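You operate a simulated robot arm through the tools that you are given. There is no shell and no other tool. Be economical: measure what you need, move in short steps, check, and stop when the job is done.

Carry out the task below with a simulated robot arm. There is one attempt and no reset: what you move stays moved.

## Task
Zero the caliper on the setting block.
Fine: close the jaw on the block, press the zero button, open the jaw again, block back.
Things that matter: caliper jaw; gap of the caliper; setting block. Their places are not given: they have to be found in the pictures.

It is judged by the outcome, as a careful person would: the job done as asked, and still so three seconds after it is handed in. It fails if anything else is knocked over, pushed out of place, dropped, spilled or broken.

## Robot
A 6-joint arm with a two-finger parallel gripper, fixed in place. Base frame: the origin is at the foot of the arm, x ahead of it, y to its left, z up; the work surface is at about z = 0. Lengths are in cm, angles in degrees, forces in N, time in s.
With the tool pointing down near the work surface it reaches from about 14 to 58 cm from the base axis. Its first joint turns from -66.0 to 66.0 degrees. Payload 2.1 kg.
Tool frame: the origin (TCP) lies between the finger pads and is the grasp point; the fingertips stand 3 cm ahead of it; z points along the fingers, y is the line along which they close. Largest opening 9.4 cm; finger width 2.8, thickness 1; the body of the gripper, 5 by 9.6 cm, starts 5.5 cm behind the TCP.
Orientation is told as [roll, pitch, yaw] about the base's x, y, z axes, in that order, counted from this pose: with the fingers straight down and closing along the base's y, the tool's x points along the base's -x, its y along +y and its z along -z.

## Interface
- The arm moves only by the tool nudge_tool. Its arguments are lists of equal length, an entry for each row: "offset": the shift along the tool's x, y, z in cm, a list of three; "dr": the turn, a rotation vector about the tool's x, y, z in degrees, a list of three; "jaw": the finger opening in cm, from 0 to 9.4. In form: {"offset": [[tx, ty, tz], ...], "dr": [[ax, ay, az], ...], "jaw": [jaw, ...]}. A call has 1 to 12 rows; each row is the pose to reach, as a shift and turn from the pose commanded when the call began, along the tool's axes at that moment. Rows are played at 5 a second. More than 5 cm and 8.6 degrees between two rows, or a gripper value outside its range, and nothing of the call is played. Where a pose cannot be reached the arm comes as near as it can. A force on the tool above 90 N (or 10 N above the force at the start of the call, whichever is more), or a blocked arm, ends the call early, and 0.2 s more pass. Each finger travels about 7.2 cm/s and halts on what it meets, pressing with about 27 N; the grip force reading is that of the motor and also rises with nothing between the fingers. The clock runs only during rows and for 0.2 s after the last one: add rows that repeat a pose to give the fingers time. It gives the time, the measured TCP pose, the force on the tool (base axes), the opening and the grip force at its end, in the units of the frame above (readings bear some noise), with the torque about the TCP (base axes, N m) and any sound that the robot's microphone picked up.
- Cameras (640 x 400 px; columns grow to the right, rows downward): "scene" is fixed at [3.9, -35.39, 49.5]; the picture's right is [0.91, -0.42, 0.00], its down [-0.19, -0.43, -0.88] and it looks along [0.37, 0.80, -0.47] (base axes); focal length 351 px, centre (320, 200). "wrist" rides on the gripper at [7.6, 1.4, -10.3] in the tool frame; the picture's right is [-0.18, 0.98, 0.00], its down [-0.75, -0.14, -0.64] and it looks along [-0.63, -0.12, 0.77] (tool axes); focal length 243 px, centre (320, 200).
- snapshot(camera): a new picture of that camera. It takes no simulated time.
- locate(camera, pixels): for up to 12 pixels [column, row] of the newest picture of that camera ("zoom" is the newest enlarged one), the place [x, y, z] in the base frame of the surface seen there, good to about 0.2 cm. It takes no simulated time.
- enlarge(camera, box): a new picture of the part [left, top, right, bottom] of that camera's present view, enlarged. It takes no simulated time.
- job_done(): hands the job in; it is judged then, once.

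Go step by step. Measure first, check grasps and placings, and put right what went wrong. The budget is 80 turns and 34 pictures, counting those below and the enlarged ones. Unless the task says otherwise, let go and move clear before handing in, and close with one line.

The tools are called after "Call:" as name(argument=value, ...) on one line, values as JSON. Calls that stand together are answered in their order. nudge_tool: Moves the arm, as the interface text tells. Its arguments: {"type":"object","properties":{"offset":{"type":"array","items":{"type":"array","items":{"type":"number"}}},"dr":{"type":"array","items":{"type":"array","items":{"type":"number"}}},"jaw":{"type":"array","items":{"type":"number"}}},"required":["offset","dr","jaw"]} The other tools are called the same way: snapshot (camera) takes a picture; locate (camera, pixels) gives the place of the surface under pixels of a picture; enlarge (camera, box) takes an enlarged picture of a part of a camera's view; job_done () hands the job in.

At the start:

```text
time: 0.0
eef_pos: [28.98, -2.14, 28.58]
tcp_rot: [0.0, -0.1, -0.1]
force: [0.0, -0.2, -0.7]
torque: [0.0, 0.0, -0.03]
finger_gap: 9.38
gripper_force: 0.0
```

scene: 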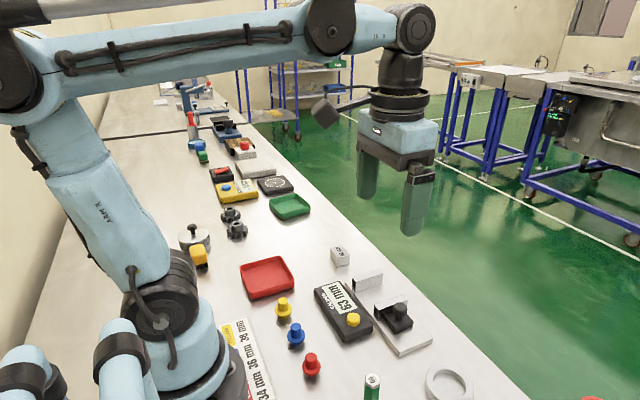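
wrist: 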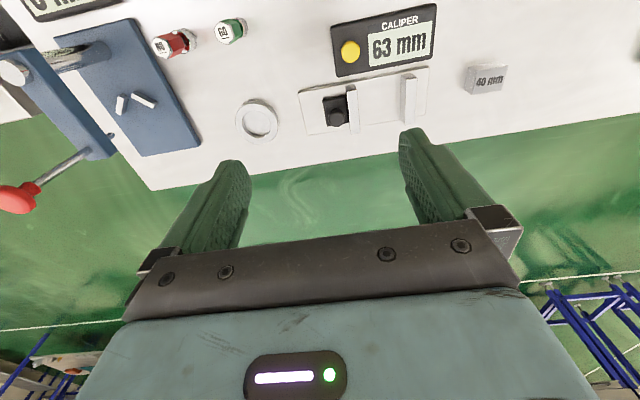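

The wrist picture shows the caliper display (63 mm, yellow button at ~(350,50)), its slide with a black knob (337,112), a fixed jaw (408,97) and a 40 mm block (485,80). I'll enlarge to see them well.

Call:
enlarge(camera="scene", box=[290, 230, 450, 370])

Call:
enlarge(camera="wrist", box=[280, 0, 530, 156])

```text
2.86 times, centred on (370, 300) of scene
```

zoom: 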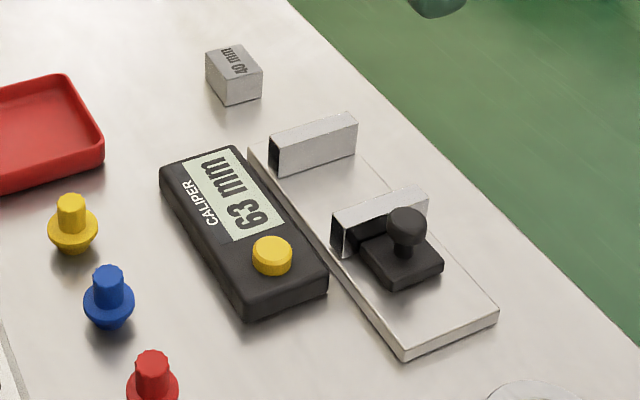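

```text
2.56 times, centred on (405, 78) of wrist
```

zoom: 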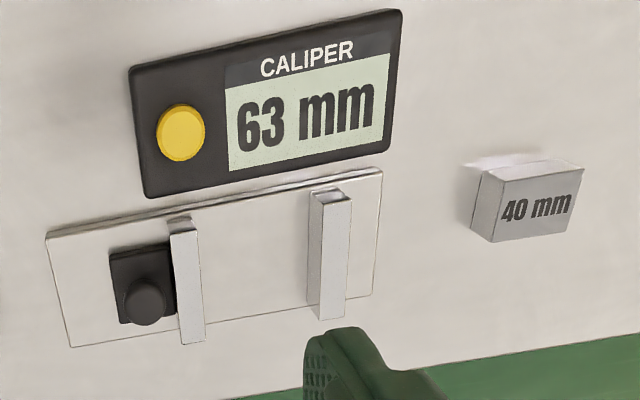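

I have clear views; now I locate the block, jaws, knob, button in the wrist zoom and the scene.

Call:
locate(camera="zoom", pixels=[[490, 174], [582, 170], [568, 232], [490, 240], [472, 235], [145, 300], [183, 222], [196, 338], [320, 197], [338, 312], [180, 132], [346, 200]])

Call:
locate(camera="scene", pixels=[[340, 252], [354, 320], [398, 308], [370, 303], [388, 298], [370, 272], [359, 284], [386, 326], [402, 352], [347, 250], [334, 259], [371, 313]])

Call:
locate(camera="zoom", pixels=[[48, 235], [68, 343], [383, 170], [370, 300], [120, 310], [112, 258], [205, 338], [170, 228], [202, 260], [312, 250], [345, 250], [250, 250]])

```text
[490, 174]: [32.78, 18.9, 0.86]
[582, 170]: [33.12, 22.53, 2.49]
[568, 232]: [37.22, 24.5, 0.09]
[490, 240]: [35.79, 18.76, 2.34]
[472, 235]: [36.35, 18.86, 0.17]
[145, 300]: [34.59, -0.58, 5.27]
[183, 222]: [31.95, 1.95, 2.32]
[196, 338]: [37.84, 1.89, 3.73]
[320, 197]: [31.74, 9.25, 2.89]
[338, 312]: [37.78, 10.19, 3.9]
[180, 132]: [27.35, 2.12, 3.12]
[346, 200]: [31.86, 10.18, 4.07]
```

```text
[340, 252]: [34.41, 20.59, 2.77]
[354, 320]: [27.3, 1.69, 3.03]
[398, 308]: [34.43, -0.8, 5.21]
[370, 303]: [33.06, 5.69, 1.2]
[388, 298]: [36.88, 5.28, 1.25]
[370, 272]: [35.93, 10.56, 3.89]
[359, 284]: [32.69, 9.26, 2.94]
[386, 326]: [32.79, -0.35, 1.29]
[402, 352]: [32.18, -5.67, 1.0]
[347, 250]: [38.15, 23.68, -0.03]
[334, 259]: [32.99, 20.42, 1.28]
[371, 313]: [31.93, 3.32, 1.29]
```

```text
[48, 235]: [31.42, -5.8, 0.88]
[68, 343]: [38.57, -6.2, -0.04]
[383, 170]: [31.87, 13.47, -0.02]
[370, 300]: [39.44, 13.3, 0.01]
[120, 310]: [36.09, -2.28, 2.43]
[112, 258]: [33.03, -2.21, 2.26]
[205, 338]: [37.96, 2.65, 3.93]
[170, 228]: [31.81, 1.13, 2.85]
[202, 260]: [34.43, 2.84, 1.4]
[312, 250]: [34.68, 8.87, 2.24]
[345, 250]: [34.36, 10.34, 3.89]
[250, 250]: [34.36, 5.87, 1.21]
```

Layout is clear: gap along y (2.75 to 9.05), jaws x 31.8–37.9, top 3.9; base plate top 1.25; knob at (34.5,-0.6), top 5.2; block around (34.4,20.6), 4 cm along y. I move above the block with the tool yawed 90° so the fingers close along x.

Call:
nudge_tool(offset=[[-0.45, 1.89, 1.2], [-0.9, 3.78, 2.4], [-1.35, 5.67, 3.6], [-1.8, 7.56, 4.8], [-2.25, 9.45, 6.0], [-2.7, 11.34, 7.2], [-3.15, 13.23, 8.4], [-3.6, 15.12, 9.6], [-4.05, 17.01, 10.8], [-4.5, 18.9, 12], [-4.95, 20.8, 13.2], [-5.4, 22.7, 14.4]], dr=[[0, 0, -7.5], [0, 0, -15], [0, 0, -22.5], [0, 0, -30], [0, 0, -37.5], [0, 0, -45], [0, 0, -52.5], [0, 0, -60], [0, 0, -67.5], [0, 0, -75], [0, 0, -82.5], [0, 0, -90]], jaw=[9.4, 9.4, 9.4, 9.4, 9.4, 9.4, 9.4, 9.4, 9.4, 9.4, 9.4, 9.4])

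Call:
snapshot(camera="wrist")

Call:
snapshot(camera="scene")

```text
time: 2.6
eef_pos: [34.24, 20.67, 14.07]
tcp_rot: [-0.1, 0.0, 90.1]
force: [0.8, 0.3, 0.5]
torque: [0.02, 0.01, 0.0]
finger_gap: 9.4
gripper_force: 0.1
```

```text
29 pictures are left
```

wrist: 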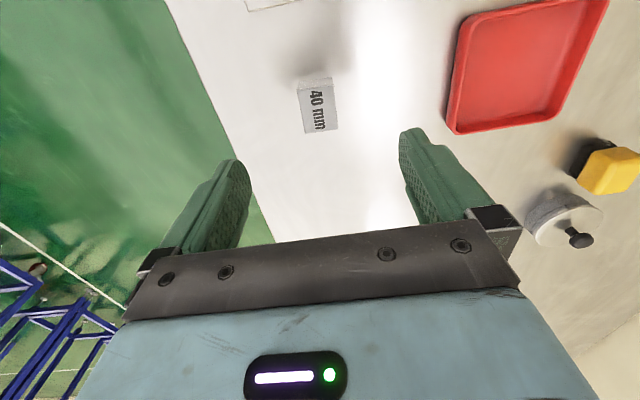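

```text
28 pictures are left
```

scene: 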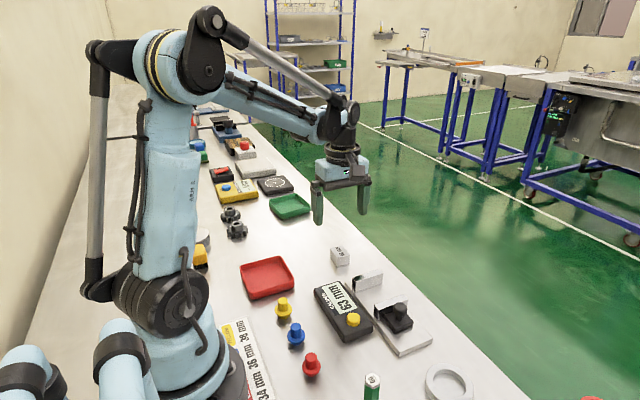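

The block shows at (318,105) in the wrist picture. I enlarge it and locate its corners for its exact pose.

Call:
enlarge(camera="wrist", box=[270, 60, 370, 150])

```text
4.44 times, centred on (320, 105) of wrist
```

zoom: 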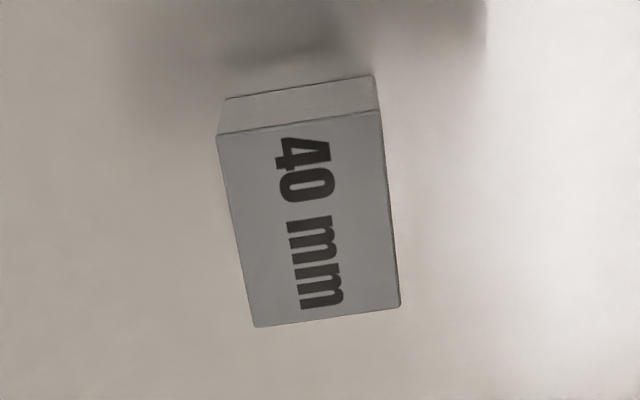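

Call:
locate(camera="zoom", pixels=[[222, 140], [376, 116], [396, 302], [257, 322], [240, 230], [384, 210], [300, 130], [325, 312], [310, 220], [230, 190], [248, 280], [100, 250]])

```text
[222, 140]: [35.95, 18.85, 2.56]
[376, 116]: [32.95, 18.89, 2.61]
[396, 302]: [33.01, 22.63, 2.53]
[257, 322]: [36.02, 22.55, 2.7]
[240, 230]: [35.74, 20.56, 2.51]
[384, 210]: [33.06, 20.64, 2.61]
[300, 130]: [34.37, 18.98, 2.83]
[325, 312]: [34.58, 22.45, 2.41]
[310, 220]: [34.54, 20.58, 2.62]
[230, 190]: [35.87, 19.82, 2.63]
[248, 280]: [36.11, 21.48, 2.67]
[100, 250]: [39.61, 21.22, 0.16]
```

Block is square to the base: centre (34.5, 20.72), 3×4 cm, top 2.6. I descend to TCP z≈3.4 with the opening at 5, then check before gripping.

Call:
nudge_tool(offset=[[0, -0.25, 2.5], [0, -0.25, 5], [0, -0.25, 7.5], [0, -0.25, 9.5], [0, -0.25, 10.6], [0, -0.25, 10.6]], dr=[[0, 0, 0], [0, 0, 0], [0, 0, 0], [0, 0, 0], [0, 0, 0], [0, 0, 0]], jaw=[8, 7, 6, 5, 5, 5])

```text
time: 4.0
eef_pos: [34.69, 20.58, 3.81]
tcp_rot: [0.0, 0.0, 90.0]
force: [-0.4, 0.7, -1.0]
torque: [0.04, -0.03, 0.02]
finger_gap: 4.99
gripper_force: 0.0
```

TCP is at about (34.6,20.6,3.7), tips straddling the block. Closing now.

Call:
nudge_tool(offset=[[0, 0.08, 0.3], [0, 0.08, 0.3], [0, 0.08, 0.3], [0, 0.08, 0.3], [0, 0.08, 0.3]], dr=[[0, 0, 0], [0, 0, 0], [0, 0, 0], [0, 0, 0], [0, 0, 0]], jaw=[4.2, 3.6, 3.2, 2.6, 2.6])

```text
time: 5.2
eef_pos: [34.61, 20.54, 3.45]
tcp_rot: [-0.1, 0.1, 90.0]
force: [0.0, -0.4, 0.2]
torque: [0.0, 0.04, -0.01]
finger_gap: 3.18
gripper_force: 27.5
```

The block is held (opening 3.18, 27 N). I lift 6 cm and carry it over the caliper gap (y shift −13.8, x +0.3).

Call:
nudge_tool(offset=[[0, 0, -1.5], [0, 0, -3.5], [0, 0, -6], [2, -0.05, -6], [4, -0.1, -6], [6, -0.15, -6], [8, -0.2, -6], [10, -0.25, -6], [12, -0.3, -6], [13.2, -0.3, -6], [13.8, -0.3, -6], [13.8, -0.3, -6]], dr=[[0, 0, 0], [0, 0, 0], [0, 0, 0], [0, 0, 0], [0, 0, 0], [0, 0, 0], [0, 0, 0], [0, 0, 0], [0, 0, 0], [0, 0, 0], [0, 0, 0], [0, 0, 0]], jaw=[2.6, 2.6, 2.6, 2.6, 2.6, 2.6, 2.6, 2.6, 2.6, 2.6, 2.6, 2.6])

Call:
snapshot(camera="wrist")

Call:
enlarge(camera="scene", box=[290, 230, 450, 370])

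```text
time: 7.8
eef_pos: [35.14, 6.61, 9.27]
tcp_rot: [-0.1, 0.0, 90.0]
force: [0.8, -0.8, 0.6]
torque: [0.06, 0.03, -0.02]
finger_gap: 2.59
gripper_force: 0.0
```

```text
26 pictures are left
```

wrist: 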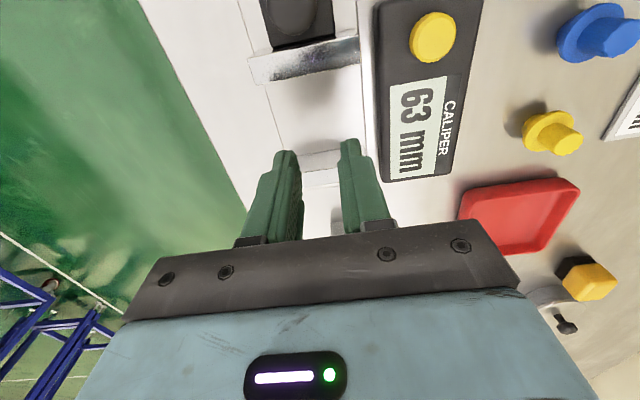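

```text
2.86 times, centred on (370, 300) of scene
```

zoom: 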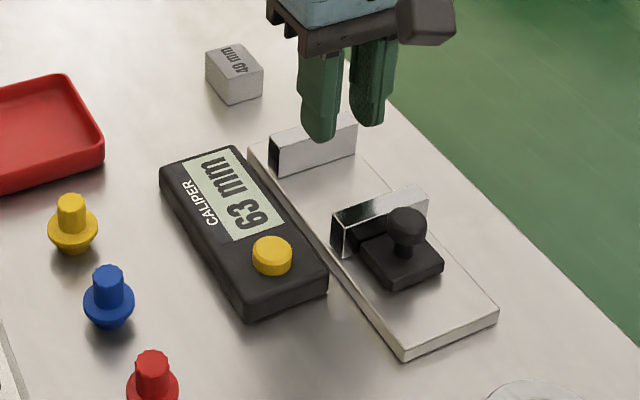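

The opening fell to 2.59 with no force, and the scene zoom shows the block still at its place (233,72): it slipped out of the fingers. I go back above it and look closely.

Call:
nudge_tool(offset=[[-2, 0, -1], [-5, 0, -2], [-8, 0.1, -3], [-11, 0.2, -3], [-13.8, 0.3, -3], [-13.8, 0.3, -3]], dr=[[0, 0, 0], [0, 0, 0], [0, 0, 0], [0, 0, 0], [0, 0, 0], [0, 0, 0]], jaw=[3, 4, 5, 6, 6, 6])

Call:
enlarge(camera="wrist", box=[240, 60, 400, 180])

```text
time: 9.2
eef_pos: [34.61, 20.32, 12.32]
tcp_rot: [-0.1, -0.1, 90.1]
force: [0.3, 0.4, -0.2]
torque: [-0.01, -0.01, 0.0]
finger_gap: 6.04
gripper_force: 0.0
```

```text
3.33 times, centred on (320, 120) of wrist
```

zoom: 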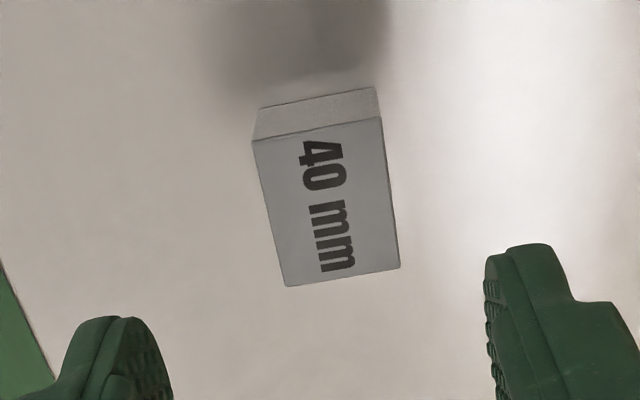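

Call:
locate(camera="zoom", pixels=[[258, 145], [378, 123], [395, 264], [288, 280], [320, 200], [272, 210], [386, 195], [145, 330], [490, 270]])

```text
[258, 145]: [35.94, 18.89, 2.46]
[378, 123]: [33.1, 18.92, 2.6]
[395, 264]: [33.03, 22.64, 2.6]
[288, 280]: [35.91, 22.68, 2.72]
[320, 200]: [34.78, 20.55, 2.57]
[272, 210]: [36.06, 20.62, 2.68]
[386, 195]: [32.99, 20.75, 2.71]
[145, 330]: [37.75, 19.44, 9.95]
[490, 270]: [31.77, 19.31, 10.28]
```

The block is unmoved (centre 34.5, 20.75). I go lower (tips ~0.25 above table), command a full close with waiting time, then check.

Call:
nudge_tool(offset=[[-0.15, 0.1, 2.5], [-0.15, 0.1, 5], [-0.15, 0.1, 7.5], [-0.15, 0.1, 8.7], [-0.15, 0.1, 9.1], [-0.15, 0.1, 9.1], [-0.15, 0.1, 9.1], [-0.15, 0.1, 9.1], [-0.15, 0.1, 9.1], [-0.15, 0.1, 9.1]], dr=[[0, 0, 0], [0, 0, 0], [0, 0, 0], [0, 0, 0], [0, 0, 0], [0, 0, 0], [0, 0, 0], [0, 0, 0], [0, 0, 0], [0, 0, 0]], jaw=[6, 5.5, 5, 5, 4.5, 3.5, 1.5, 1.5, 1.5, 1.5])

Call:
enlarge(camera="wrist", box=[200, 100, 440, 260])

```text
time: 11.4
eef_pos: [34.44, 20.88, 3.23]
tcp_rot: [-0.1, -0.1, 90.0]
force: [0.1, 1.0, 0.1]
torque: [-0.04, -0.01, 0.02]
finger_gap: 3.17
gripper_force: 27.1
```

```text
2.50 times, centred on (320, 180) of wrist
```

zoom: 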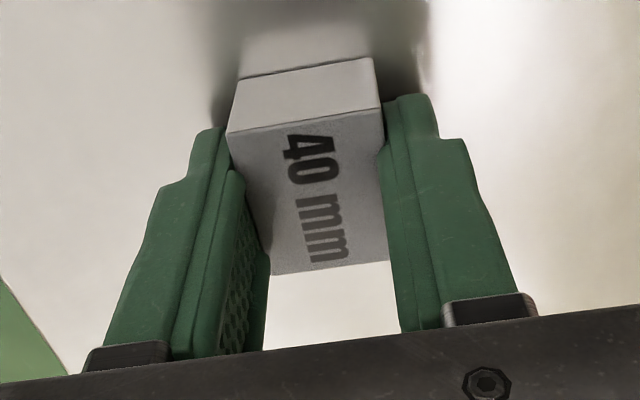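

The fingers sit well on both sides of the block (27 N at 3.17). I lift slowly by 1.2 cm and check it stays.

Call:
nudge_tool(offset=[[0, 0, -0.1], [0, 0, -0.25], [0, 0, -0.45], [0, 0, -0.7], [0, 0, -0.95], [0, 0, -1.2], [0, 0, -1.2]], dr=[[0, 0, 0], [0, 0, 0], [0, 0, 0], [0, 0, 0], [0, 0, 0], [0, 0, 0], [0, 0, 0]], jaw=[0, 0, 0, 0, 0, 0, 0])

```text
time: 13.0
eef_pos: [34.39, 20.72, 4.38]
tcp_rot: [-0.1, 0.0, 90.0]
force: [0.2, -0.9, -2.1]
torque: [-0.02, -0.02, 0.0]
finger_gap: 3.17
gripper_force: 27.1
```

Still 3.17 cm, 27 N, and −2.1 N weight: held. I lift on gently to 9 cm.

Call:
nudge_tool(offset=[[0, 0, -0.4], [0, 0, -0.9], [0, 0, -1.5], [0, 0, -2.1], [0, 0, -2.7], [0, 0, -3.3], [0, 0, -3.9], [0, 0, -4.4], [0, 0, -4.7], [0, 0, -4.7]], dr=[[0, 0, 0], [0, 0, 0], [0, 0, 0], [0, 0, 0], [0, 0, 0], [0, 0, 0], [0, 0, 0], [0, 0, 0], [0, 0, 0], [0, 0, 0]], jaw=[0, 0, 0, 0, 0, 0, 0, 0, 0, 0])

Call:
snapshot(camera="wrist")

```text
time: 15.2
eef_pos: [34.56, 20.63, 9.03]
tcp_rot: [-0.1, 0.0, 89.9]
force: [-0.4, -0.5, -2.5]
torque: [0.0, -0.01, 0.0]
finger_gap: 3.15
gripper_force: 27.2
```

```text
22 pictures are left
```

wrist: 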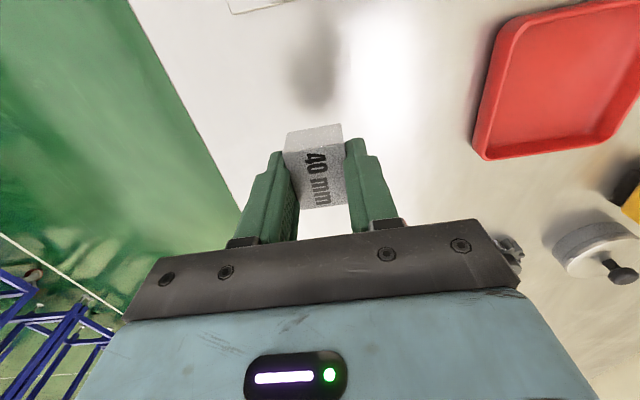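

The block is held straight. Carry it over the gap (−13.9 in y, +0.3 in x), gently.

Call:
nudge_tool(offset=[[0.6, 0, 0], [1.8, 0, 0], [3.2, -0.1, 0], [4.8, -0.1, 0], [6.4, -0.2, 0], [8, -0.2, 0], [9.6, -0.3, 0], [11.2, -0.3, 0], [12.6, -0.3, 0], [13.5, -0.3, 0], [13.9, -0.3, 0], [13.9, -0.3, 0]], dr=[[0, 0, 0], [0, 0, 0], [0, 0, 0], [0, 0, 0], [0, 0, 0], [0, 0, 0], [0, 0, 0], [0, 0, 0], [0, 0, 0], [0, 0, 0], [0, 0, 0], [0, 0, 0]], jaw=[0, 0, 0, 0, 0, 0, 0, 0, 0, 0, 0, 0])

Call:
enlarge(camera="wrist", box=[220, 30, 420, 230])

Call:
enlarge(camera="scene", box=[310, 220, 440, 340])

```text
time: 17.8
eef_pos: [34.83, 6.92, 8.97]
tcp_rot: [0.0, 0.0, 90.0]
force: [0.1, -1.2, -2.6]
torque: [0.01, -0.03, -0.03]
finger_gap: 3.16
gripper_force: 27.0
```

```text
2.00 times, centred on (320, 130) of wrist
```

zoom: 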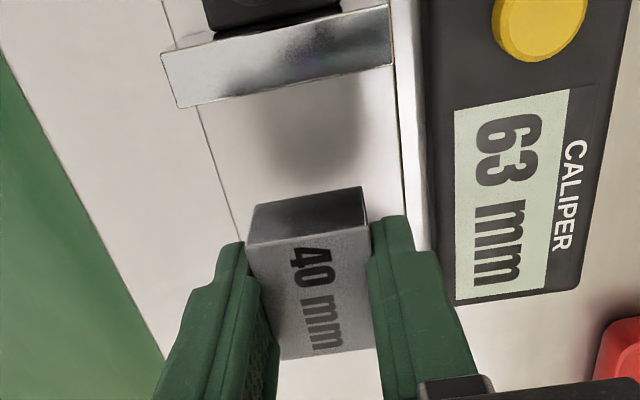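

```text
3.33 times, centred on (375, 280) of scene
```

zoom: 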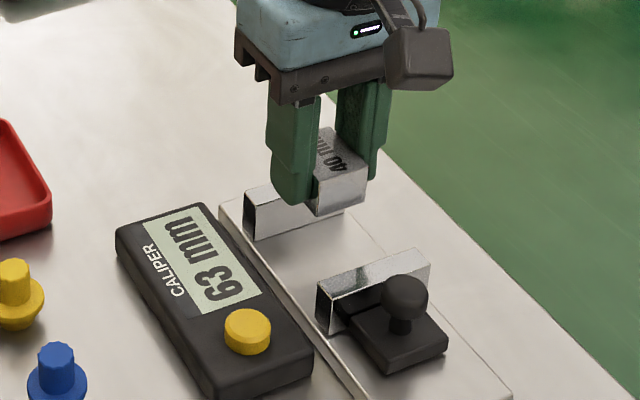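

The block hangs above the gap. I measure block and jaw faces in the scene zoom to check the alignment before lowering.

Call:
locate(camera="zoom", pixels=[[340, 192], [360, 180], [345, 165], [258, 195], [252, 200], [256, 225], [300, 220], [322, 285], [425, 252], [340, 270], [400, 258], [290, 195]])

Call:
locate(camera="wrist", pixels=[[320, 155], [345, 155], [315, 190], [340, 72], [310, 78], [395, 120]])

```text
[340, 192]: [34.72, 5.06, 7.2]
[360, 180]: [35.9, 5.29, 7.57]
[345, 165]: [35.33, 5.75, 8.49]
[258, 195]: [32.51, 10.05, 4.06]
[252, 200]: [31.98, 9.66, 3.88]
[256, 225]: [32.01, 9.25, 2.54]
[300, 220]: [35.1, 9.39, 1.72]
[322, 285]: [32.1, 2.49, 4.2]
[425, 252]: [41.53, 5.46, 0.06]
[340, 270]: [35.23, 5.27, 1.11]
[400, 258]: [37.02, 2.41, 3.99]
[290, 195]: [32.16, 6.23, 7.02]
```

```text
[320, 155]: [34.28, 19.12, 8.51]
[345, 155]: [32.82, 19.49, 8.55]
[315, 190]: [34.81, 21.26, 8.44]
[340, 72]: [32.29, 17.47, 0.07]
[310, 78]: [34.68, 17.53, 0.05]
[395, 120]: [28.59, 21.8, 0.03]
```

The block's near face is at y≈5.1, so its far face is too near the fixed jaw (~9.15). I shift −0.4 in y and lower until it almost touches the plate.

Call:
nudge_tool(offset=[[0.4, 0, 0], [0.4, 0, 0.6], [0.4, 0, 1.4], [0.4, 0, 2.2], [0.4, 0, 3.0], [0.4, 0, 3.6], [0.4, 0, 4.0], [0.4, 0, 4.3], [0.4, 0, 4.3]], dr=[[0, 0, 0], [0, 0, 0], [0, 0, 0], [0, 0, 0], [0, 0, 0], [0, 0, 0], [0, 0, 0], [0, 0, 0], [0, 0, 0]], jaw=[0, 0, 0, 0, 0, 0, 0, 0, 0])

Call:
enlarge(camera="scene", box=[310, 220, 440, 340])

```text
time: 19.8
eef_pos: [34.76, 6.46, 4.87]
tcp_rot: [-0.1, -0.1, 90.0]
force: [1.3, -0.1, -3.7]
torque: [0.0, 0.01, 0.03]
finger_gap: 3.13
gripper_force: 27.2
```

```text
3.33 times, centred on (375, 280) of scene
```

zoom: 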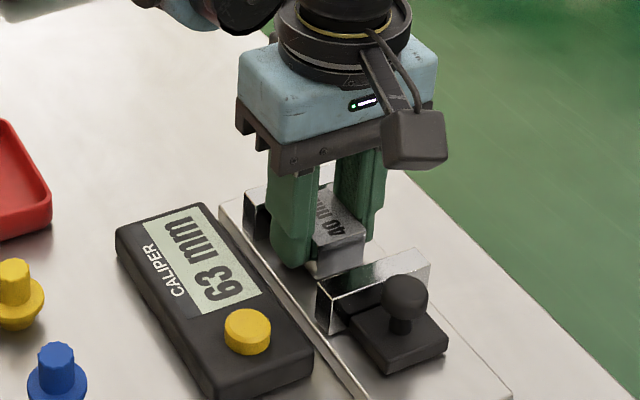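

It sits between the jaws with room on both sides and still hangs (no contact force). Lower in 1 mm steps until contact shows.

Call:
nudge_tool(offset=[[0, 0, 0.1], [0, 0, 0.2], [0, 0, 0.3], [0, 0, 0.3]], dr=[[0, 0, 0], [0, 0, 0], [0, 0, 0], [0, 0, 0]], jaw=[0, 0, 0, 0])

```text
time: 20.8
eef_pos: [34.96, 6.4, 4.42]
tcp_rot: [-0.2, 0.0, 90.0]
force: [0.5, -0.1, -2.8]
torque: [0.02, -0.04, -0.02]
finger_gap: 3.15
gripper_force: 26.9
```

Call:
nudge_tool(offset=[[0, 0, 0.06], [0, 0, 0.12], [0, 0, 0.12]], dr=[[0, 0, 0], [0, 0, 0], [0, 0, 0]], jaw=[0, 0, 0])

```text
time: 21.6
eef_pos: [35.01, 6.46, 4.36]
tcp_rot: [0.0, -0.1, 90.0]
force: [1.2, 0.3, 24.4]
torque: [0.01, 0.07, 0.01]
finger_gap: 3.16
gripper_force: 27.0
```

Contact is felt (24 N up): the block stands on the plate. I ease up 0.5 mm, open to 4, and rise.

Call:
nudge_tool(offset=[[0, 0, -0.06], [0, 0, -0.06], [0, 0, -0.06], [0, 0, -0.06], [0, 0, -1.5], [0, 0, -3.5], [0, 0, -6], [0, 0, -8], [0, 0, -8]], dr=[[0, 0, 0], [0, 0, 0], [0, 0, 0], [0, 0, 0], [0, 0, 0], [0, 0, 0], [0, 0, 0], [0, 0, 0], [0, 0, 0]], jaw=[3.16, 3.6, 4.0, 4.0, 4.0, 4.0, 4.0, 4.0, 4.0])

Call:
enlarge(camera="scene", box=[310, 220, 440, 340])

```text
time: 23.6
eef_pos: [34.83, 6.49, 12.24]
tcp_rot: [-0.1, 0.0, 89.9]
force: [0.2, 0.0, 0.0]
torque: [0.04, -0.02, -0.05]
finger_gap: 3.99
gripper_force: 0.0
```

```text
3.33 times, centred on (375, 280) of scene
```

zoom: 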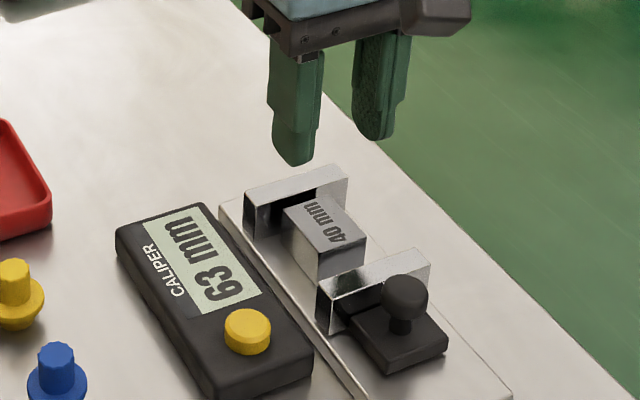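

The block stands cleanly between the jaws. Now I locate the knob and button precisely in this zoom.

Call:
locate(camera="zoom", pixels=[[404, 288], [385, 295], [425, 292], [405, 315], [403, 328], [405, 345], [246, 320], [230, 322], [266, 325], [246, 335], [220, 330], [446, 330]])

```text
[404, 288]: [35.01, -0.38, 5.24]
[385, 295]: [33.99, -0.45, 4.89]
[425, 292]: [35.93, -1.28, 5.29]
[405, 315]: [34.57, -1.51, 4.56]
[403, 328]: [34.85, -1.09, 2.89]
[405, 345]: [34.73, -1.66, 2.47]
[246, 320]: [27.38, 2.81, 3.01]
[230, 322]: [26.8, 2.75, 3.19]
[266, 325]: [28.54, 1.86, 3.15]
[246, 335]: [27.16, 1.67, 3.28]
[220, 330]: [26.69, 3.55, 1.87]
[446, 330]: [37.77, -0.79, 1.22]
```

Knob centre ≈ (34.9, −0.75), top 5.25. I move over it and descend to TCP z≈6.6 with the fingers open at 4 on both x sides.

Call:
nudge_tool(offset=[[2, 0, 0], [4, 0, 0], [6, 0, 0], [7.2, 0, 0], [7.2, 0, 2], [7.2, 0, 4], [7.2, 0, 5.2], [7.2, 0, 5.6], [7.2, 0, 5.6]], dr=[[0, 0, 0], [0, 0, 0], [0, 0, 0], [0, 0, 0], [0, 0, 0], [0, 0, 0], [0, 0, 0], [0, 0, 0], [0, 0, 0]], jaw=[4, 4, 4, 4, 4, 4, 4, 4, 4])

Call:
enlarge(camera="wrist", box=[200, 60, 440, 240])

```text
time: 25.6
eef_pos: [34.78, -0.95, 6.64]
tcp_rot: [-0.1, 0.0, 90.0]
force: [-0.3, 0.1, 0.3]
torque: [0.04, 0.01, 0.0]
finger_gap: 4.0
gripper_force: 0.2
```

```text
2.22 times, centred on (320, 150) of wrist
```

zoom: 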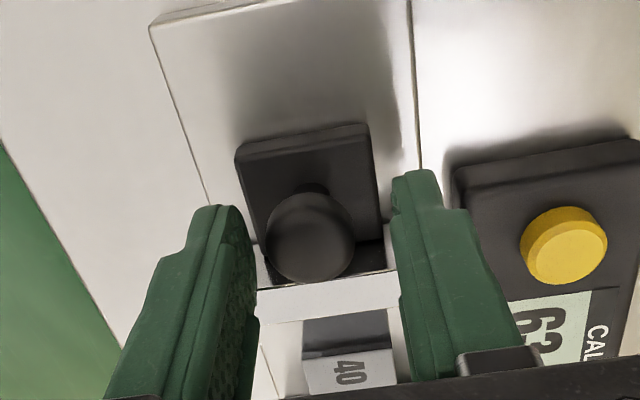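

The knob (308,237 in zoom) is between the fingers. Close on it.

Call:
nudge_tool(offset=[[0, 0, 0], [0, 0, 0], [0, 0, 0], [0, 0, 0], [0, 0, 0]], dr=[[0, 0, 0], [0, 0, 0], [0, 0, 0], [0, 0, 0], [0, 0, 0]], jaw=[3, 2, 1, 0, 0])

```text
time: 26.8
eef_pos: [34.99, -0.85, 6.63]
tcp_rot: [-0.7, 0.0, 90.0]
force: [30.0, 0.6, -9.1]
torque: [0.01, -0.55, 0.02]
finger_gap: 2.35
gripper_force: 45.3
```

The knob pushes the tool +30 N in x, so I'm off-centre; I shift +x by 0.15 with grip held to relax it.

Call:
nudge_tool(offset=[[0, -0.1, 0], [0, -0.15, 0], [0, -0.15, 0]], dr=[[0, 0, 0], [0, 0, 0], [0, 0, 0]], jaw=[0, 0, 0])

```text
time: 27.6
eef_pos: [34.97, -0.85, 6.72]
tcp_rot: [-0.4, 0.0, 89.9]
force: [19.1, -1.4, -6.2]
torque: [0.07, -0.51, 0.01]
finger_gap: 2.31
gripper_force: 45.0
```

Call:
nudge_tool(offset=[[0, -0.1, 0], [0, -0.2, 0], [0, -0.25, 0], [0, -0.25, 0]], dr=[[0, 0, 0], [0, 0, 0], [0, 0, 0], [0, 0, 0]], jaw=[0, 0, 0, 0])

Call:
enlarge(camera="scene", box=[310, 220, 440, 340])

```text
time: 28.6
eef_pos: [34.98, -0.74, 6.68]
tcp_rot: [0.2, 0.0, 90.0]
force: [-8.5, -1.0, -30.5]
torque: [-0.2, 0.21, 0.01]
finger_gap: 2.34
gripper_force: 45.0
```

```text
3.33 times, centred on (375, 280) of scene
```

zoom: 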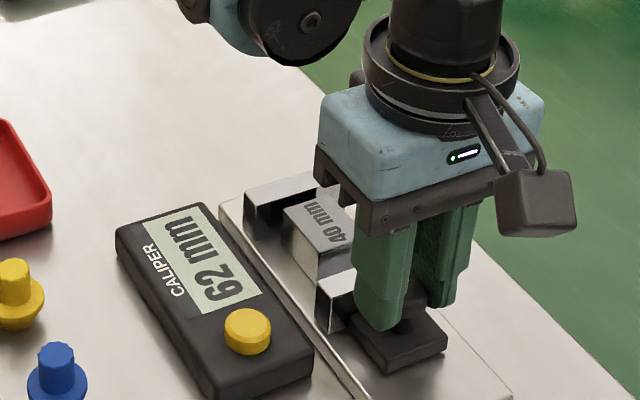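

The knob is gripped and the display already follows (62 mm). I relax slightly and slide +y by 1.8 cm.

Call:
nudge_tool(offset=[[0, 0.06, 0.08], [-0.3, 0.06, 0.08], [-0.6, 0.06, 0.08], [-0.9, 0.06, 0.08], [-1.2, 0.06, 0.08], [-1.5, 0.06, 0.08], [-1.8, 0.06, 0.08], [-1.8, 0.06, 0.08]], dr=[[0, 0, 0], [0, 0, 0], [0, 0, 0], [0, 0, 0], [0, 0, 0], [0, 0, 0], [0, 0, 0], [0, 0, 0]], jaw=[0, 0, 0, 0, 0, 0, 0, 0])

Call:
enlarge(camera="scene", box=[310, 220, 440, 340])

```text
time: 30.4
eef_pos: [34.98, 1.03, 6.64]
tcp_rot: [0.3, 0.0, 90.0]
force: [-24.1, -0.7, 28.8]
torque: [0.05, 0.74, 0.01]
finger_gap: 2.31
gripper_force: 45.2
```

```text
3.33 times, centred on (375, 280) of scene
```

zoom: 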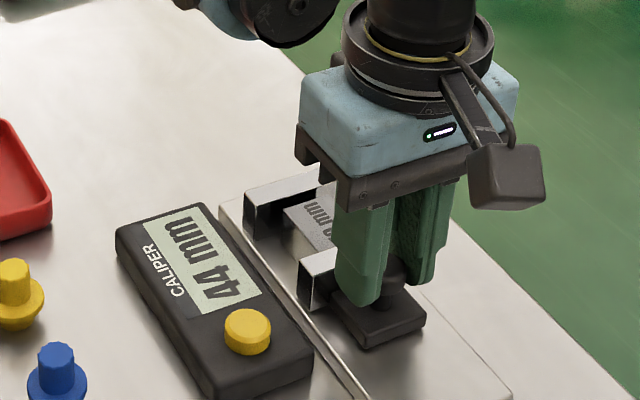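

Display reads 44 mm; 4 mm remain. I ease the side forces and slide on 0.45 cm in small steps.

Call:
nudge_tool(offset=[[0, 0.1, -0.05], [-0.1, 0.1, -0.05], [-0.2, 0.1, -0.05], [-0.3, 0.1, -0.05], [-0.38, 0.1, -0.05], [-0.45, 0.1, -0.05], [-0.45, 0.1, -0.05]], dr=[[0, 0, 0], [0, 0, 0], [0, 0, 0], [0, 0, 0], [0, 0, 0], [0, 0, 0], [0, 0, 0]], jaw=[0, 0, 0, 0, 0, 0, 0])

Call:
enlarge(camera="scene", box=[310, 220, 440, 340])

```text
time: 32.0
eef_pos: [34.92, 1.43, 6.7]
tcp_rot: [-0.1, 0.0, 89.9]
force: [-8.5, -1.1, -39.1]
torque: [-0.25, 0.16, 0.01]
finger_gap: 2.32
gripper_force: 44.8
```

```text
3.33 times, centred on (375, 280) of scene
```

zoom: 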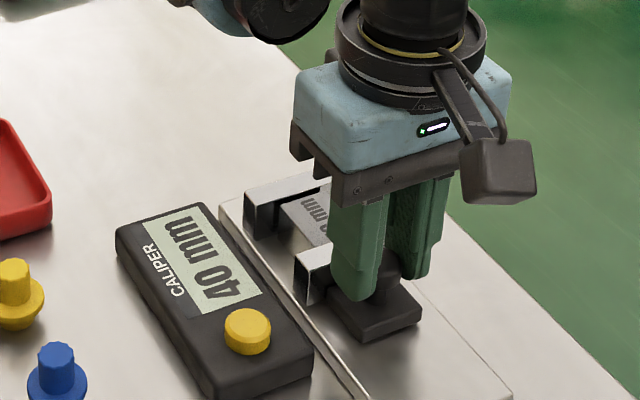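

Display reads 40 mm, but no contact force in y yet (−1 N). I press on by up to 0.2 cm to feel the block.

Call:
nudge_tool(offset=[[-0.05, 0, 0.04], [-0.1, 0, 0.04], [-0.15, 0, 0.04], [-0.15, 0, 0.04]], dr=[[0, 0, 0], [0, 0, 0], [0, 0, 0], [0, 0, 0]], jaw=[0, 0, 0, 0])

```text
time: 33.0
eef_pos: [35.03, 1.73, 6.66]
tcp_rot: [-0.1, 0.0, 90.0]
force: [-9.5, -3.1, -31.6]
torque: [-0.05, 0.22, 0.04]
finger_gap: 2.31
gripper_force: 44.5
```

Call:
nudge_tool(offset=[[-0.05, 0, 0.05], [-0.1, 0, 0.05], [-0.15, 0, 0.05], [-0.15, 0, 0.05]], dr=[[0, 0, 0], [0, 0, 0], [0, 0, 0], [0, 0, 0]], jaw=[0, 0, 0, 0])

Call:
enlarge(camera="scene", box=[310, 220, 440, 340])

```text
time: 34.0
eef_pos: [34.97, 1.72, 6.68]
tcp_rot: [0.3, 0.0, 89.9]
force: [-21.3, -17.7, 17.7]
torque: [-0.1, 0.49, -0.02]
finger_gap: 2.3
gripper_force: 45.3
```

```text
3.33 times, centred on (375, 280) of scene
```

zoom: 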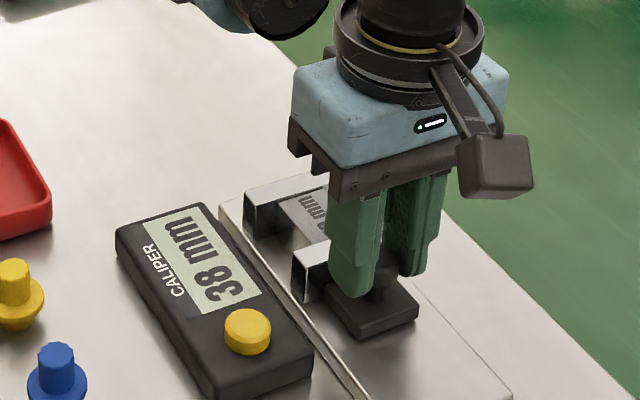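

The jaw is now firm on the block (−18 N in y, display 38). I release the knob and rise straight up.

Call:
nudge_tool(offset=[[0, 0, 0], [0, 0, 0], [0, 0, 0], [0, 0, -1.5], [0, 0, -3.5], [0, 0, -5.5], [0, 0, -5.5]], dr=[[0, 0, 0], [0, 0, 0], [0, 0, 0], [0, 0, 0], [0, 0, 0], [0, 0, 0], [0, 0, 0]], jaw=[3, 4, 4, 4, 4, 4, 4])

Call:
enlarge(camera="scene", box=[310, 220, 440, 340])

```text
time: 35.6
eef_pos: [35.16, 1.74, 12.26]
tcp_rot: [-0.2, 0.0, 89.9]
force: [-0.4, 0.9, 0.1]
torque: [-0.03, 0.0, 0.01]
finger_gap: 3.99
gripper_force: 0.1
```

```text
3.33 times, centred on (375, 280) of scene
```

zoom: 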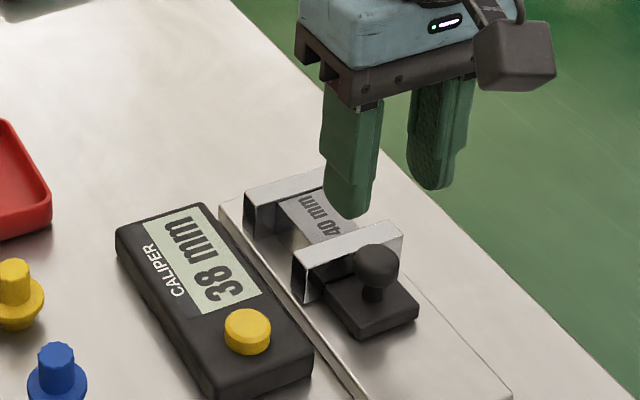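

The jaw stays at 38 on the block. I close the fingers and move above the button (~27.5, 2.2), then verify with a wrist picture.

Call:
nudge_tool(offset=[[0, 2, 0], [-0.2, 4, 0], [-0.4, 6, 0], [-0.4, 7.5, 0], [-0.4, 7.5, 2], [-0.4, 7.5, 3.5], [-0.4, 7.5, 3.5]], dr=[[0, 0, 0], [0, 0, 0], [0, 0, 0], [0, 0, 0], [0, 0, 0], [0, 0, 0], [0, 0, 0]], jaw=[3, 2, 1, 0, 0, 0, 0])

Call:
enlarge(camera="wrist", box=[200, 60, 440, 240])

```text
time: 37.2
eef_pos: [27.51, 2.09, 8.58]
tcp_rot: [-0.1, 0.0, 90.0]
force: [1.0, 0.2, 0.9]
torque: [0.02, -0.03, 0.0]
finger_gap: 0.0
gripper_force: 26.8
```

```text
2.22 times, centred on (320, 150) of wrist
```

zoom: 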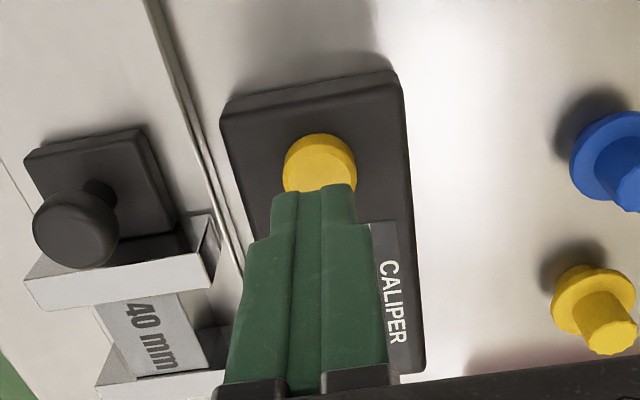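

Call:
locate(camera="zoom", pixels=[[320, 145], [292, 165], [350, 165], [320, 175], [283, 196], [345, 190], [310, 200]])

```text
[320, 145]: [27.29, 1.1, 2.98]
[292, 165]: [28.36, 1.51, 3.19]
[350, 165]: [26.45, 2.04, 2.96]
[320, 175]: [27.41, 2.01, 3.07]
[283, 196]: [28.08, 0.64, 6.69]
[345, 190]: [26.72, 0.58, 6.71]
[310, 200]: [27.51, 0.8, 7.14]
```

The fingers are centred over the button (27.4,1.9, top 3.05). I press down in small steps.

Call:
nudge_tool(offset=[[0.1, 0, 1.2], [0.1, 0, 2.2], [0.1, 0, 2.4], [0.1, 0, 2.5], [0.1, 0, 2.6], [0.1, 0, 2.65]], dr=[[0, 0, 0], [0, 0, 0], [0, 0, 0], [0, 0, 0], [0, 0, 0], [0, 0, 0]], jaw=[0, 0, 0, 0, 0, 0])

```text
time: 38.6
eef_pos: [27.62, 1.94, 6.03]
tcp_rot: [-0.1, 0.0, 89.9]
force: [0.0, 0.0, 0.0]
torque: [0.0, 0.01, 0.01]
finger_gap: 0.02
gripper_force: 27.1
```

Call:
nudge_tool(offset=[[0, 0, 0.05], [0, 0, 0.1], [0, 0, 0.15], [0, 0, 0.2], [0, 0, 0.2]], dr=[[0, 0, 0], [0, 0, 0], [0, 0, 0], [0, 0, 0], [0, 0, 0]], jaw=[0, 0, 0, 0, 0])

Call:
enlarge(camera="scene", box=[310, 220, 440, 340])

```text
time: 39.8
eef_pos: [27.59, 2.12, 5.77]
tcp_rot: [-0.1, -0.1, 90.0]
force: [-0.7, -1.5, 2.7]
torque: [-0.01, 0.0, 0.01]
finger_gap: 0.0
gripper_force: 27.0
heard: click
```

```text
3.33 times, centred on (375, 280) of scene
```

zoom: 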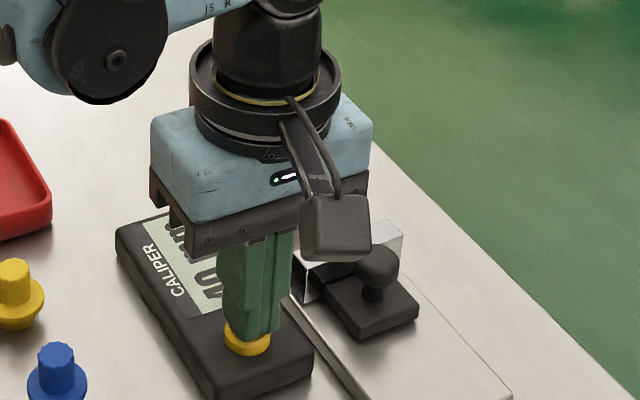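

A click was heard. I rise off the button and read the display.

Call:
nudge_tool(offset=[[0, 0, -0.5], [0, 0, -2], [0, 0, -4], [0, 0, -6.5], [0, -2, -6.5], [0, -4, -6.5], [0, -6, -6.5], [0.1, -7.5, -6.5], [0.1, -7.5, -6.5]], dr=[[0, 0, 0], [0, 0, 0], [0, 0, 0], [0, 0, 0], [0, 0, 0], [0, 0, 0], [0, 0, 0], [0, 0, 0], [0, 0, 0]], jaw=[0, 0, 0, 0, 1, 2, 3, 4, 4])

Call:
enlarge(camera="scene", box=[310, 220, 440, 340])

```text
time: 41.8
eef_pos: [35.09, 1.91, 11.97]
tcp_rot: [0.0, 0.0, 90.0]
force: [0.0, 0.4, -1.3]
torque: [0.0, 0.0, 0.01]
finger_gap: 3.98
gripper_force: 0.1
```

```text
3.33 times, centred on (375, 280) of scene
```

zoom: 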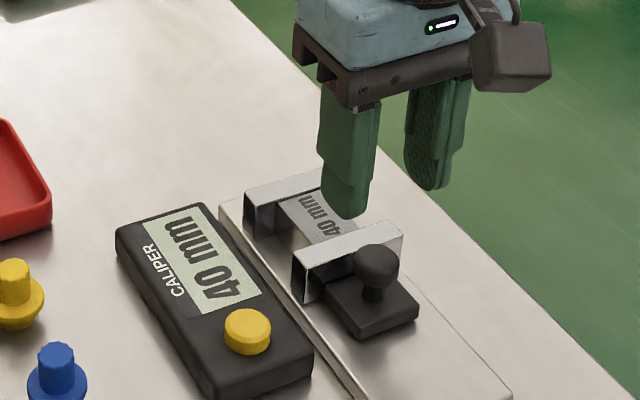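

The display now reads 40 mm: zeroed. I descend on the knob again (now at y≈1.75) and grip it.

Call:
nudge_tool(offset=[[0.05, 0.06, 2], [0.05, 0.06, 4], [0.05, 0.06, 5], [0.05, 0.06, 5.4], [0.05, 0.06, 5.4], [0.05, 0.06, 5.4], [0.05, 0.06, 5.4], [0.05, 0.06, 5.4], [0.05, 0.06, 5.4]], dr=[[0, 0, 0], [0, 0, 0], [0, 0, 0], [0, 0, 0], [0, 0, 0], [0, 0, 0], [0, 0, 0], [0, 0, 0], [0, 0, 0]], jaw=[4, 4, 4, 4, 3, 2, 1, 0, 0])

```text
time: 43.8
eef_pos: [35.03, 1.89, 6.78]
tcp_rot: [0.0, -0.1, 90.0]
force: [-15.3, 0.8, -5.7]
torque: [0.06, 0.42, -0.02]
finger_gap: 2.3
gripper_force: 45.1
```

Gripped again (2.3 cm). I slide −y by 2.5 cm to open the jaw.

Call:
nudge_tool(offset=[[0.1, 0.08, 0], [0.4, 0.08, 0], [0.8, 0.08, 0], [1.2, 0.08, 0], [1.6, 0.08, 0], [2.0, 0.08, 0], [2.4, 0.08, 0], [2.5, 0.08, 0], [2.5, 0.08, 0]], dr=[[0, 0, 0], [0, 0, 0], [0, 0, 0], [0, 0, 0], [0, 0, 0], [0, 0, 0], [0, 0, 0], [0, 0, 0], [0, 0, 0]], jaw=[0, 0, 0, 0, 0, 0, 0, 0, 0])

Call:
enlarge(camera="scene", box=[310, 220, 440, 340])

```text
time: 45.8
eef_pos: [34.99, -0.52, 6.96]
tcp_rot: [-0.3, 0.1, 90.0]
force: [17.7, 0.0, 7.5]
torque: [0.14, -0.35, 0.03]
finger_gap: 2.33
gripper_force: 45.2
```

```text
3.33 times, centred on (375, 280) of scene
```

zoom: 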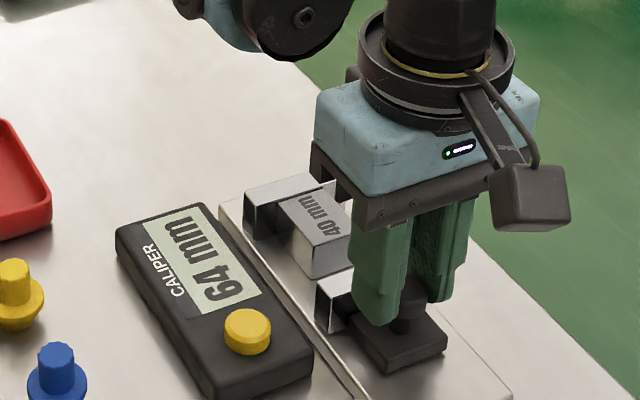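

The jaw is open (64 mm) and the block stayed by the fixed jaw. I add 1 mm to regain the original opening, release, and rise.

Call:
nudge_tool(offset=[[0.05, -0.05, 0], [0.1, -0.05, 0], [0.1, -0.05, 0], [0.1, -0.05, 0], [0.1, -0.05, 0], [0.1, -0.05, -1.5], [0.1, -0.05, -3.5], [0.1, -0.05, -5.5], [-3, 0, -5.5], [-6, 0, -5.5], [-7.5, 0, -5.5], [-7.5, 0, -5.5]], dr=[[0, 0, 0], [0, 0, 0], [0, 0, 0], [0, 0, 0], [0, 0, 0], [0, 0, 0], [0, 0, 0], [0, 0, 0], [0, 0, 0], [0, 0, 0], [0, 0, 0], [0, 0, 0]], jaw=[0, 0, 3, 4, 4, 4, 4, 4, 4, 4, 4, 4])

Call:
enlarge(camera="scene", box=[310, 220, 440, 340])

```text
time: 48.4
eef_pos: [34.77, 7.13, 12.19]
tcp_rot: [-0.2, -0.1, 89.9]
force: [1.0, 0.8, -1.1]
torque: [-0.01, -0.01, 0.01]
finger_gap: 4.01
gripper_force: 0.0
```

```text
3.33 times, centred on (375, 280) of scene
```

zoom: 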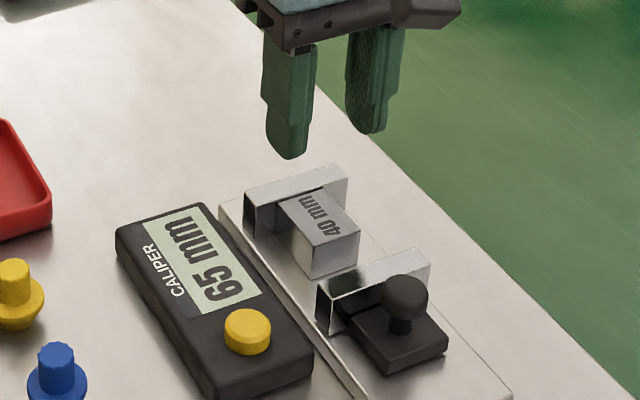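

Display 65 mm, the jaw back at its start place. I locate the block's top to grasp it.

Call:
locate(camera="zoom", pixels=[[316, 246], [357, 232], [326, 192], [284, 208], [320, 220], [335, 250], [336, 212], [300, 222]])

```text
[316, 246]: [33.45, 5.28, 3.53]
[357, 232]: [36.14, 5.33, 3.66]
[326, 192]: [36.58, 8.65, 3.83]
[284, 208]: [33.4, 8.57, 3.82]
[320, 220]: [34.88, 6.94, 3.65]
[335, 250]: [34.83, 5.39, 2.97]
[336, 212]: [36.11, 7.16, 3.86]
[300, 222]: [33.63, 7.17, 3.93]
```

Block centre ≈ (34.85, 7.05). I descend to TCP z≈4.45 around it and grip with waiting time.

Call:
nudge_tool(offset=[[0.05, 0, 2.5], [0.05, 0, 5], [0.05, 0, 6.8], [0.05, 0, 7.4], [0.05, 0, 7.75], [0.05, 0, 7.75], [0.05, 0, 7.75], [0.05, 0, 7.75], [0.05, 0, 7.75], [0.05, 0, 7.75]], dr=[[0, 0, 0], [0, 0, 0], [0, 0, 0], [0, 0, 0], [0, 0, 0], [0, 0, 0], [0, 0, 0], [0, 0, 0], [0, 0, 0], [0, 0, 0]], jaw=[4.2, 4.2, 4.2, 4.2, 4.2, 3.5, 2, 0, 0, 0])

```text
time: 50.6
eef_pos: [35.05, 7.03, 4.61]
tcp_rot: [-0.2, 0.1, 90.0]
force: [-0.1, -1.1, 0.6]
torque: [0.04, -0.04, -0.03]
finger_gap: 3.18
gripper_force: 26.9
```

Gripped at 3.18. I lift slowly, drawing 2 mm away from the fixed jaw.

Call:
nudge_tool(offset=[[0.05, 0, -0.1], [0.15, 0, -0.25], [0.2, 0, -0.5], [0.2, 0, -0.9], [0.2, 0, -1.4], [0.2, 0, -2], [0.2, 0, -2.7], [0.2, 0, -3.4], [0.2, 0, -4.1], [0.2, 0, -4.6], [0.2, 0, -4.6]], dr=[[0, 0, 0], [0, 0, 0], [0, 0, 0], [0, 0, 0], [0, 0, 0], [0, 0, 0], [0, 0, 0], [0, 0, 0], [0, 0, 0], [0, 0, 0], [0, 0, 0]], jaw=[0, 0, 0, 0, 0, 0, 0, 0, 0, 0, 0])

```text
time: 53.0
eef_pos: [34.79, 6.62, 9.22]
tcp_rot: [-0.2, 0.0, 90.1]
force: [-0.3, 0.1, -2.5]
torque: [0.0, 0.02, 0.0]
finger_gap: 3.17
gripper_force: 26.7
```

Held (weight −2.5 N). I carry it back: +13.9 in y, −0.35 in x.

Call:
nudge_tool(offset=[[-0.6, 0, 0], [-1.8, 0, 0], [-3.2, 0.1, 0], [-4.8, 0.1, 0], [-6.4, 0.2, 0], [-8, 0.2, 0], [-9.6, 0.3, 0], [-11.2, 0.35, 0], [-12.6, 0.35, 0], [-13.5, 0.35, 0], [-13.9, 0.35, 0], [-13.9, 0.35, 0]], dr=[[0, 0, 0], [0, 0, 0], [0, 0, 0], [0, 0, 0], [0, 0, 0], [0, 0, 0], [0, 0, 0], [0, 0, 0], [0, 0, 0], [0, 0, 0], [0, 0, 0], [0, 0, 0]], jaw=[0, 0, 0, 0, 0, 0, 0, 0, 0, 0, 0, 0])

Call:
enlarge(camera="wrist", box=[220, 60, 420, 230])

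```text
time: 55.6
eef_pos: [34.55, 20.64, 9.23]
tcp_rot: [0.0, -0.1, 90.0]
force: [-0.9, 0.1, -2.3]
torque: [0.02, -0.03, 0.0]
finger_gap: 3.14
gripper_force: 26.6
```

```text
2.35 times, centred on (320, 145) of wrist
```

zoom: 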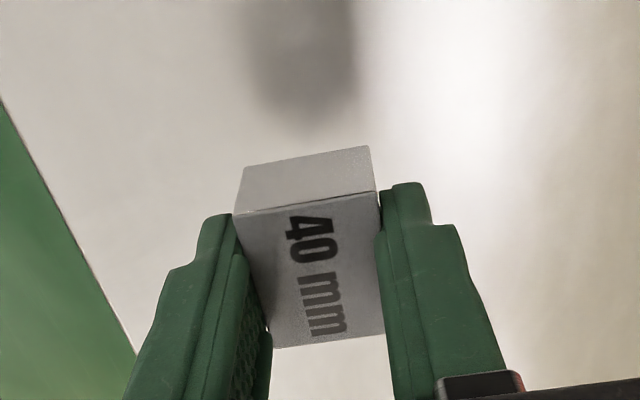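

Call:
locate(camera="zoom", pixels=[[240, 218], [374, 196], [383, 330], [278, 343], [310, 207], [325, 336], [305, 175], [310, 270]])

```text
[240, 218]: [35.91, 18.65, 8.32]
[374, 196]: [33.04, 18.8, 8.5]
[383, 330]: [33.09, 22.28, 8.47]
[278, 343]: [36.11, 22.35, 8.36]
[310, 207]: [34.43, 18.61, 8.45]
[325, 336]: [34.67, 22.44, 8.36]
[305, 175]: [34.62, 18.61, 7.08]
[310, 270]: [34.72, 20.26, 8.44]
```

The block is ~0.2 short in y against its original corners; x fits. I correct and lower 5.5 cm.

Call:
nudge_tool(offset=[[-0.2, 0, 0.4], [-0.2, 0, 1.2], [-0.2, 0, 2.2], [-0.2, 0, 3.2], [-0.2, 0, 4.1], [-0.2, 0, 4.8], [-0.2, 0, 5.3], [-0.2, 0, 5.5], [-0.2, 0, 5.5]], dr=[[0, 0, 0], [0, 0, 0], [0, 0, 0], [0, 0, 0], [0, 0, 0], [0, 0, 0], [0, 0, 0], [0, 0, 0], [0, 0, 0]], jaw=[0, 0, 0, 0, 0, 0, 0, 0, 0])

Call:
nudge_tool(offset=[[0, 0, 0.08], [0, 0, 0.16], [0, 0, 0.16]], dr=[[0, 0, 0], [0, 0, 0], [0, 0, 0]], jaw=[0, 0, 0])

```text
time: 57.6
eef_pos: [34.47, 20.77, 3.69]
tcp_rot: [-0.1, -0.1, 90.0]
force: [-0.3, 0.0, -2.3]
torque: [0.0, -0.02, -0.02]
finger_gap: 3.17
gripper_force: 26.9
```

```text
time: 58.4
eef_pos: [34.65, 20.94, 3.54]
tcp_rot: [-0.1, 0.1, 90.0]
force: [0.1, -0.1, -2.1]
torque: [-0.02, -0.01, 0.0]
finger_gap: 3.16
gripper_force: 27.2
```

Still hanging (−2.1 N); lower further in sub-millimetre steps.

Call:
nudge_tool(offset=[[0, 0, 0.06], [0, 0, 0.12], [0, 0, 0.12]], dr=[[0, 0, 0], [0, 0, 0], [0, 0, 0]], jaw=[0, 0, 0])

```text
time: 59.2
eef_pos: [34.62, 20.78, 3.52]
tcp_rot: [0.0, 0.0, 90.0]
force: [-0.6, -0.2, -2.5]
torque: [-0.02, -0.01, 0.01]
finger_gap: 3.17
gripper_force: 26.9
```

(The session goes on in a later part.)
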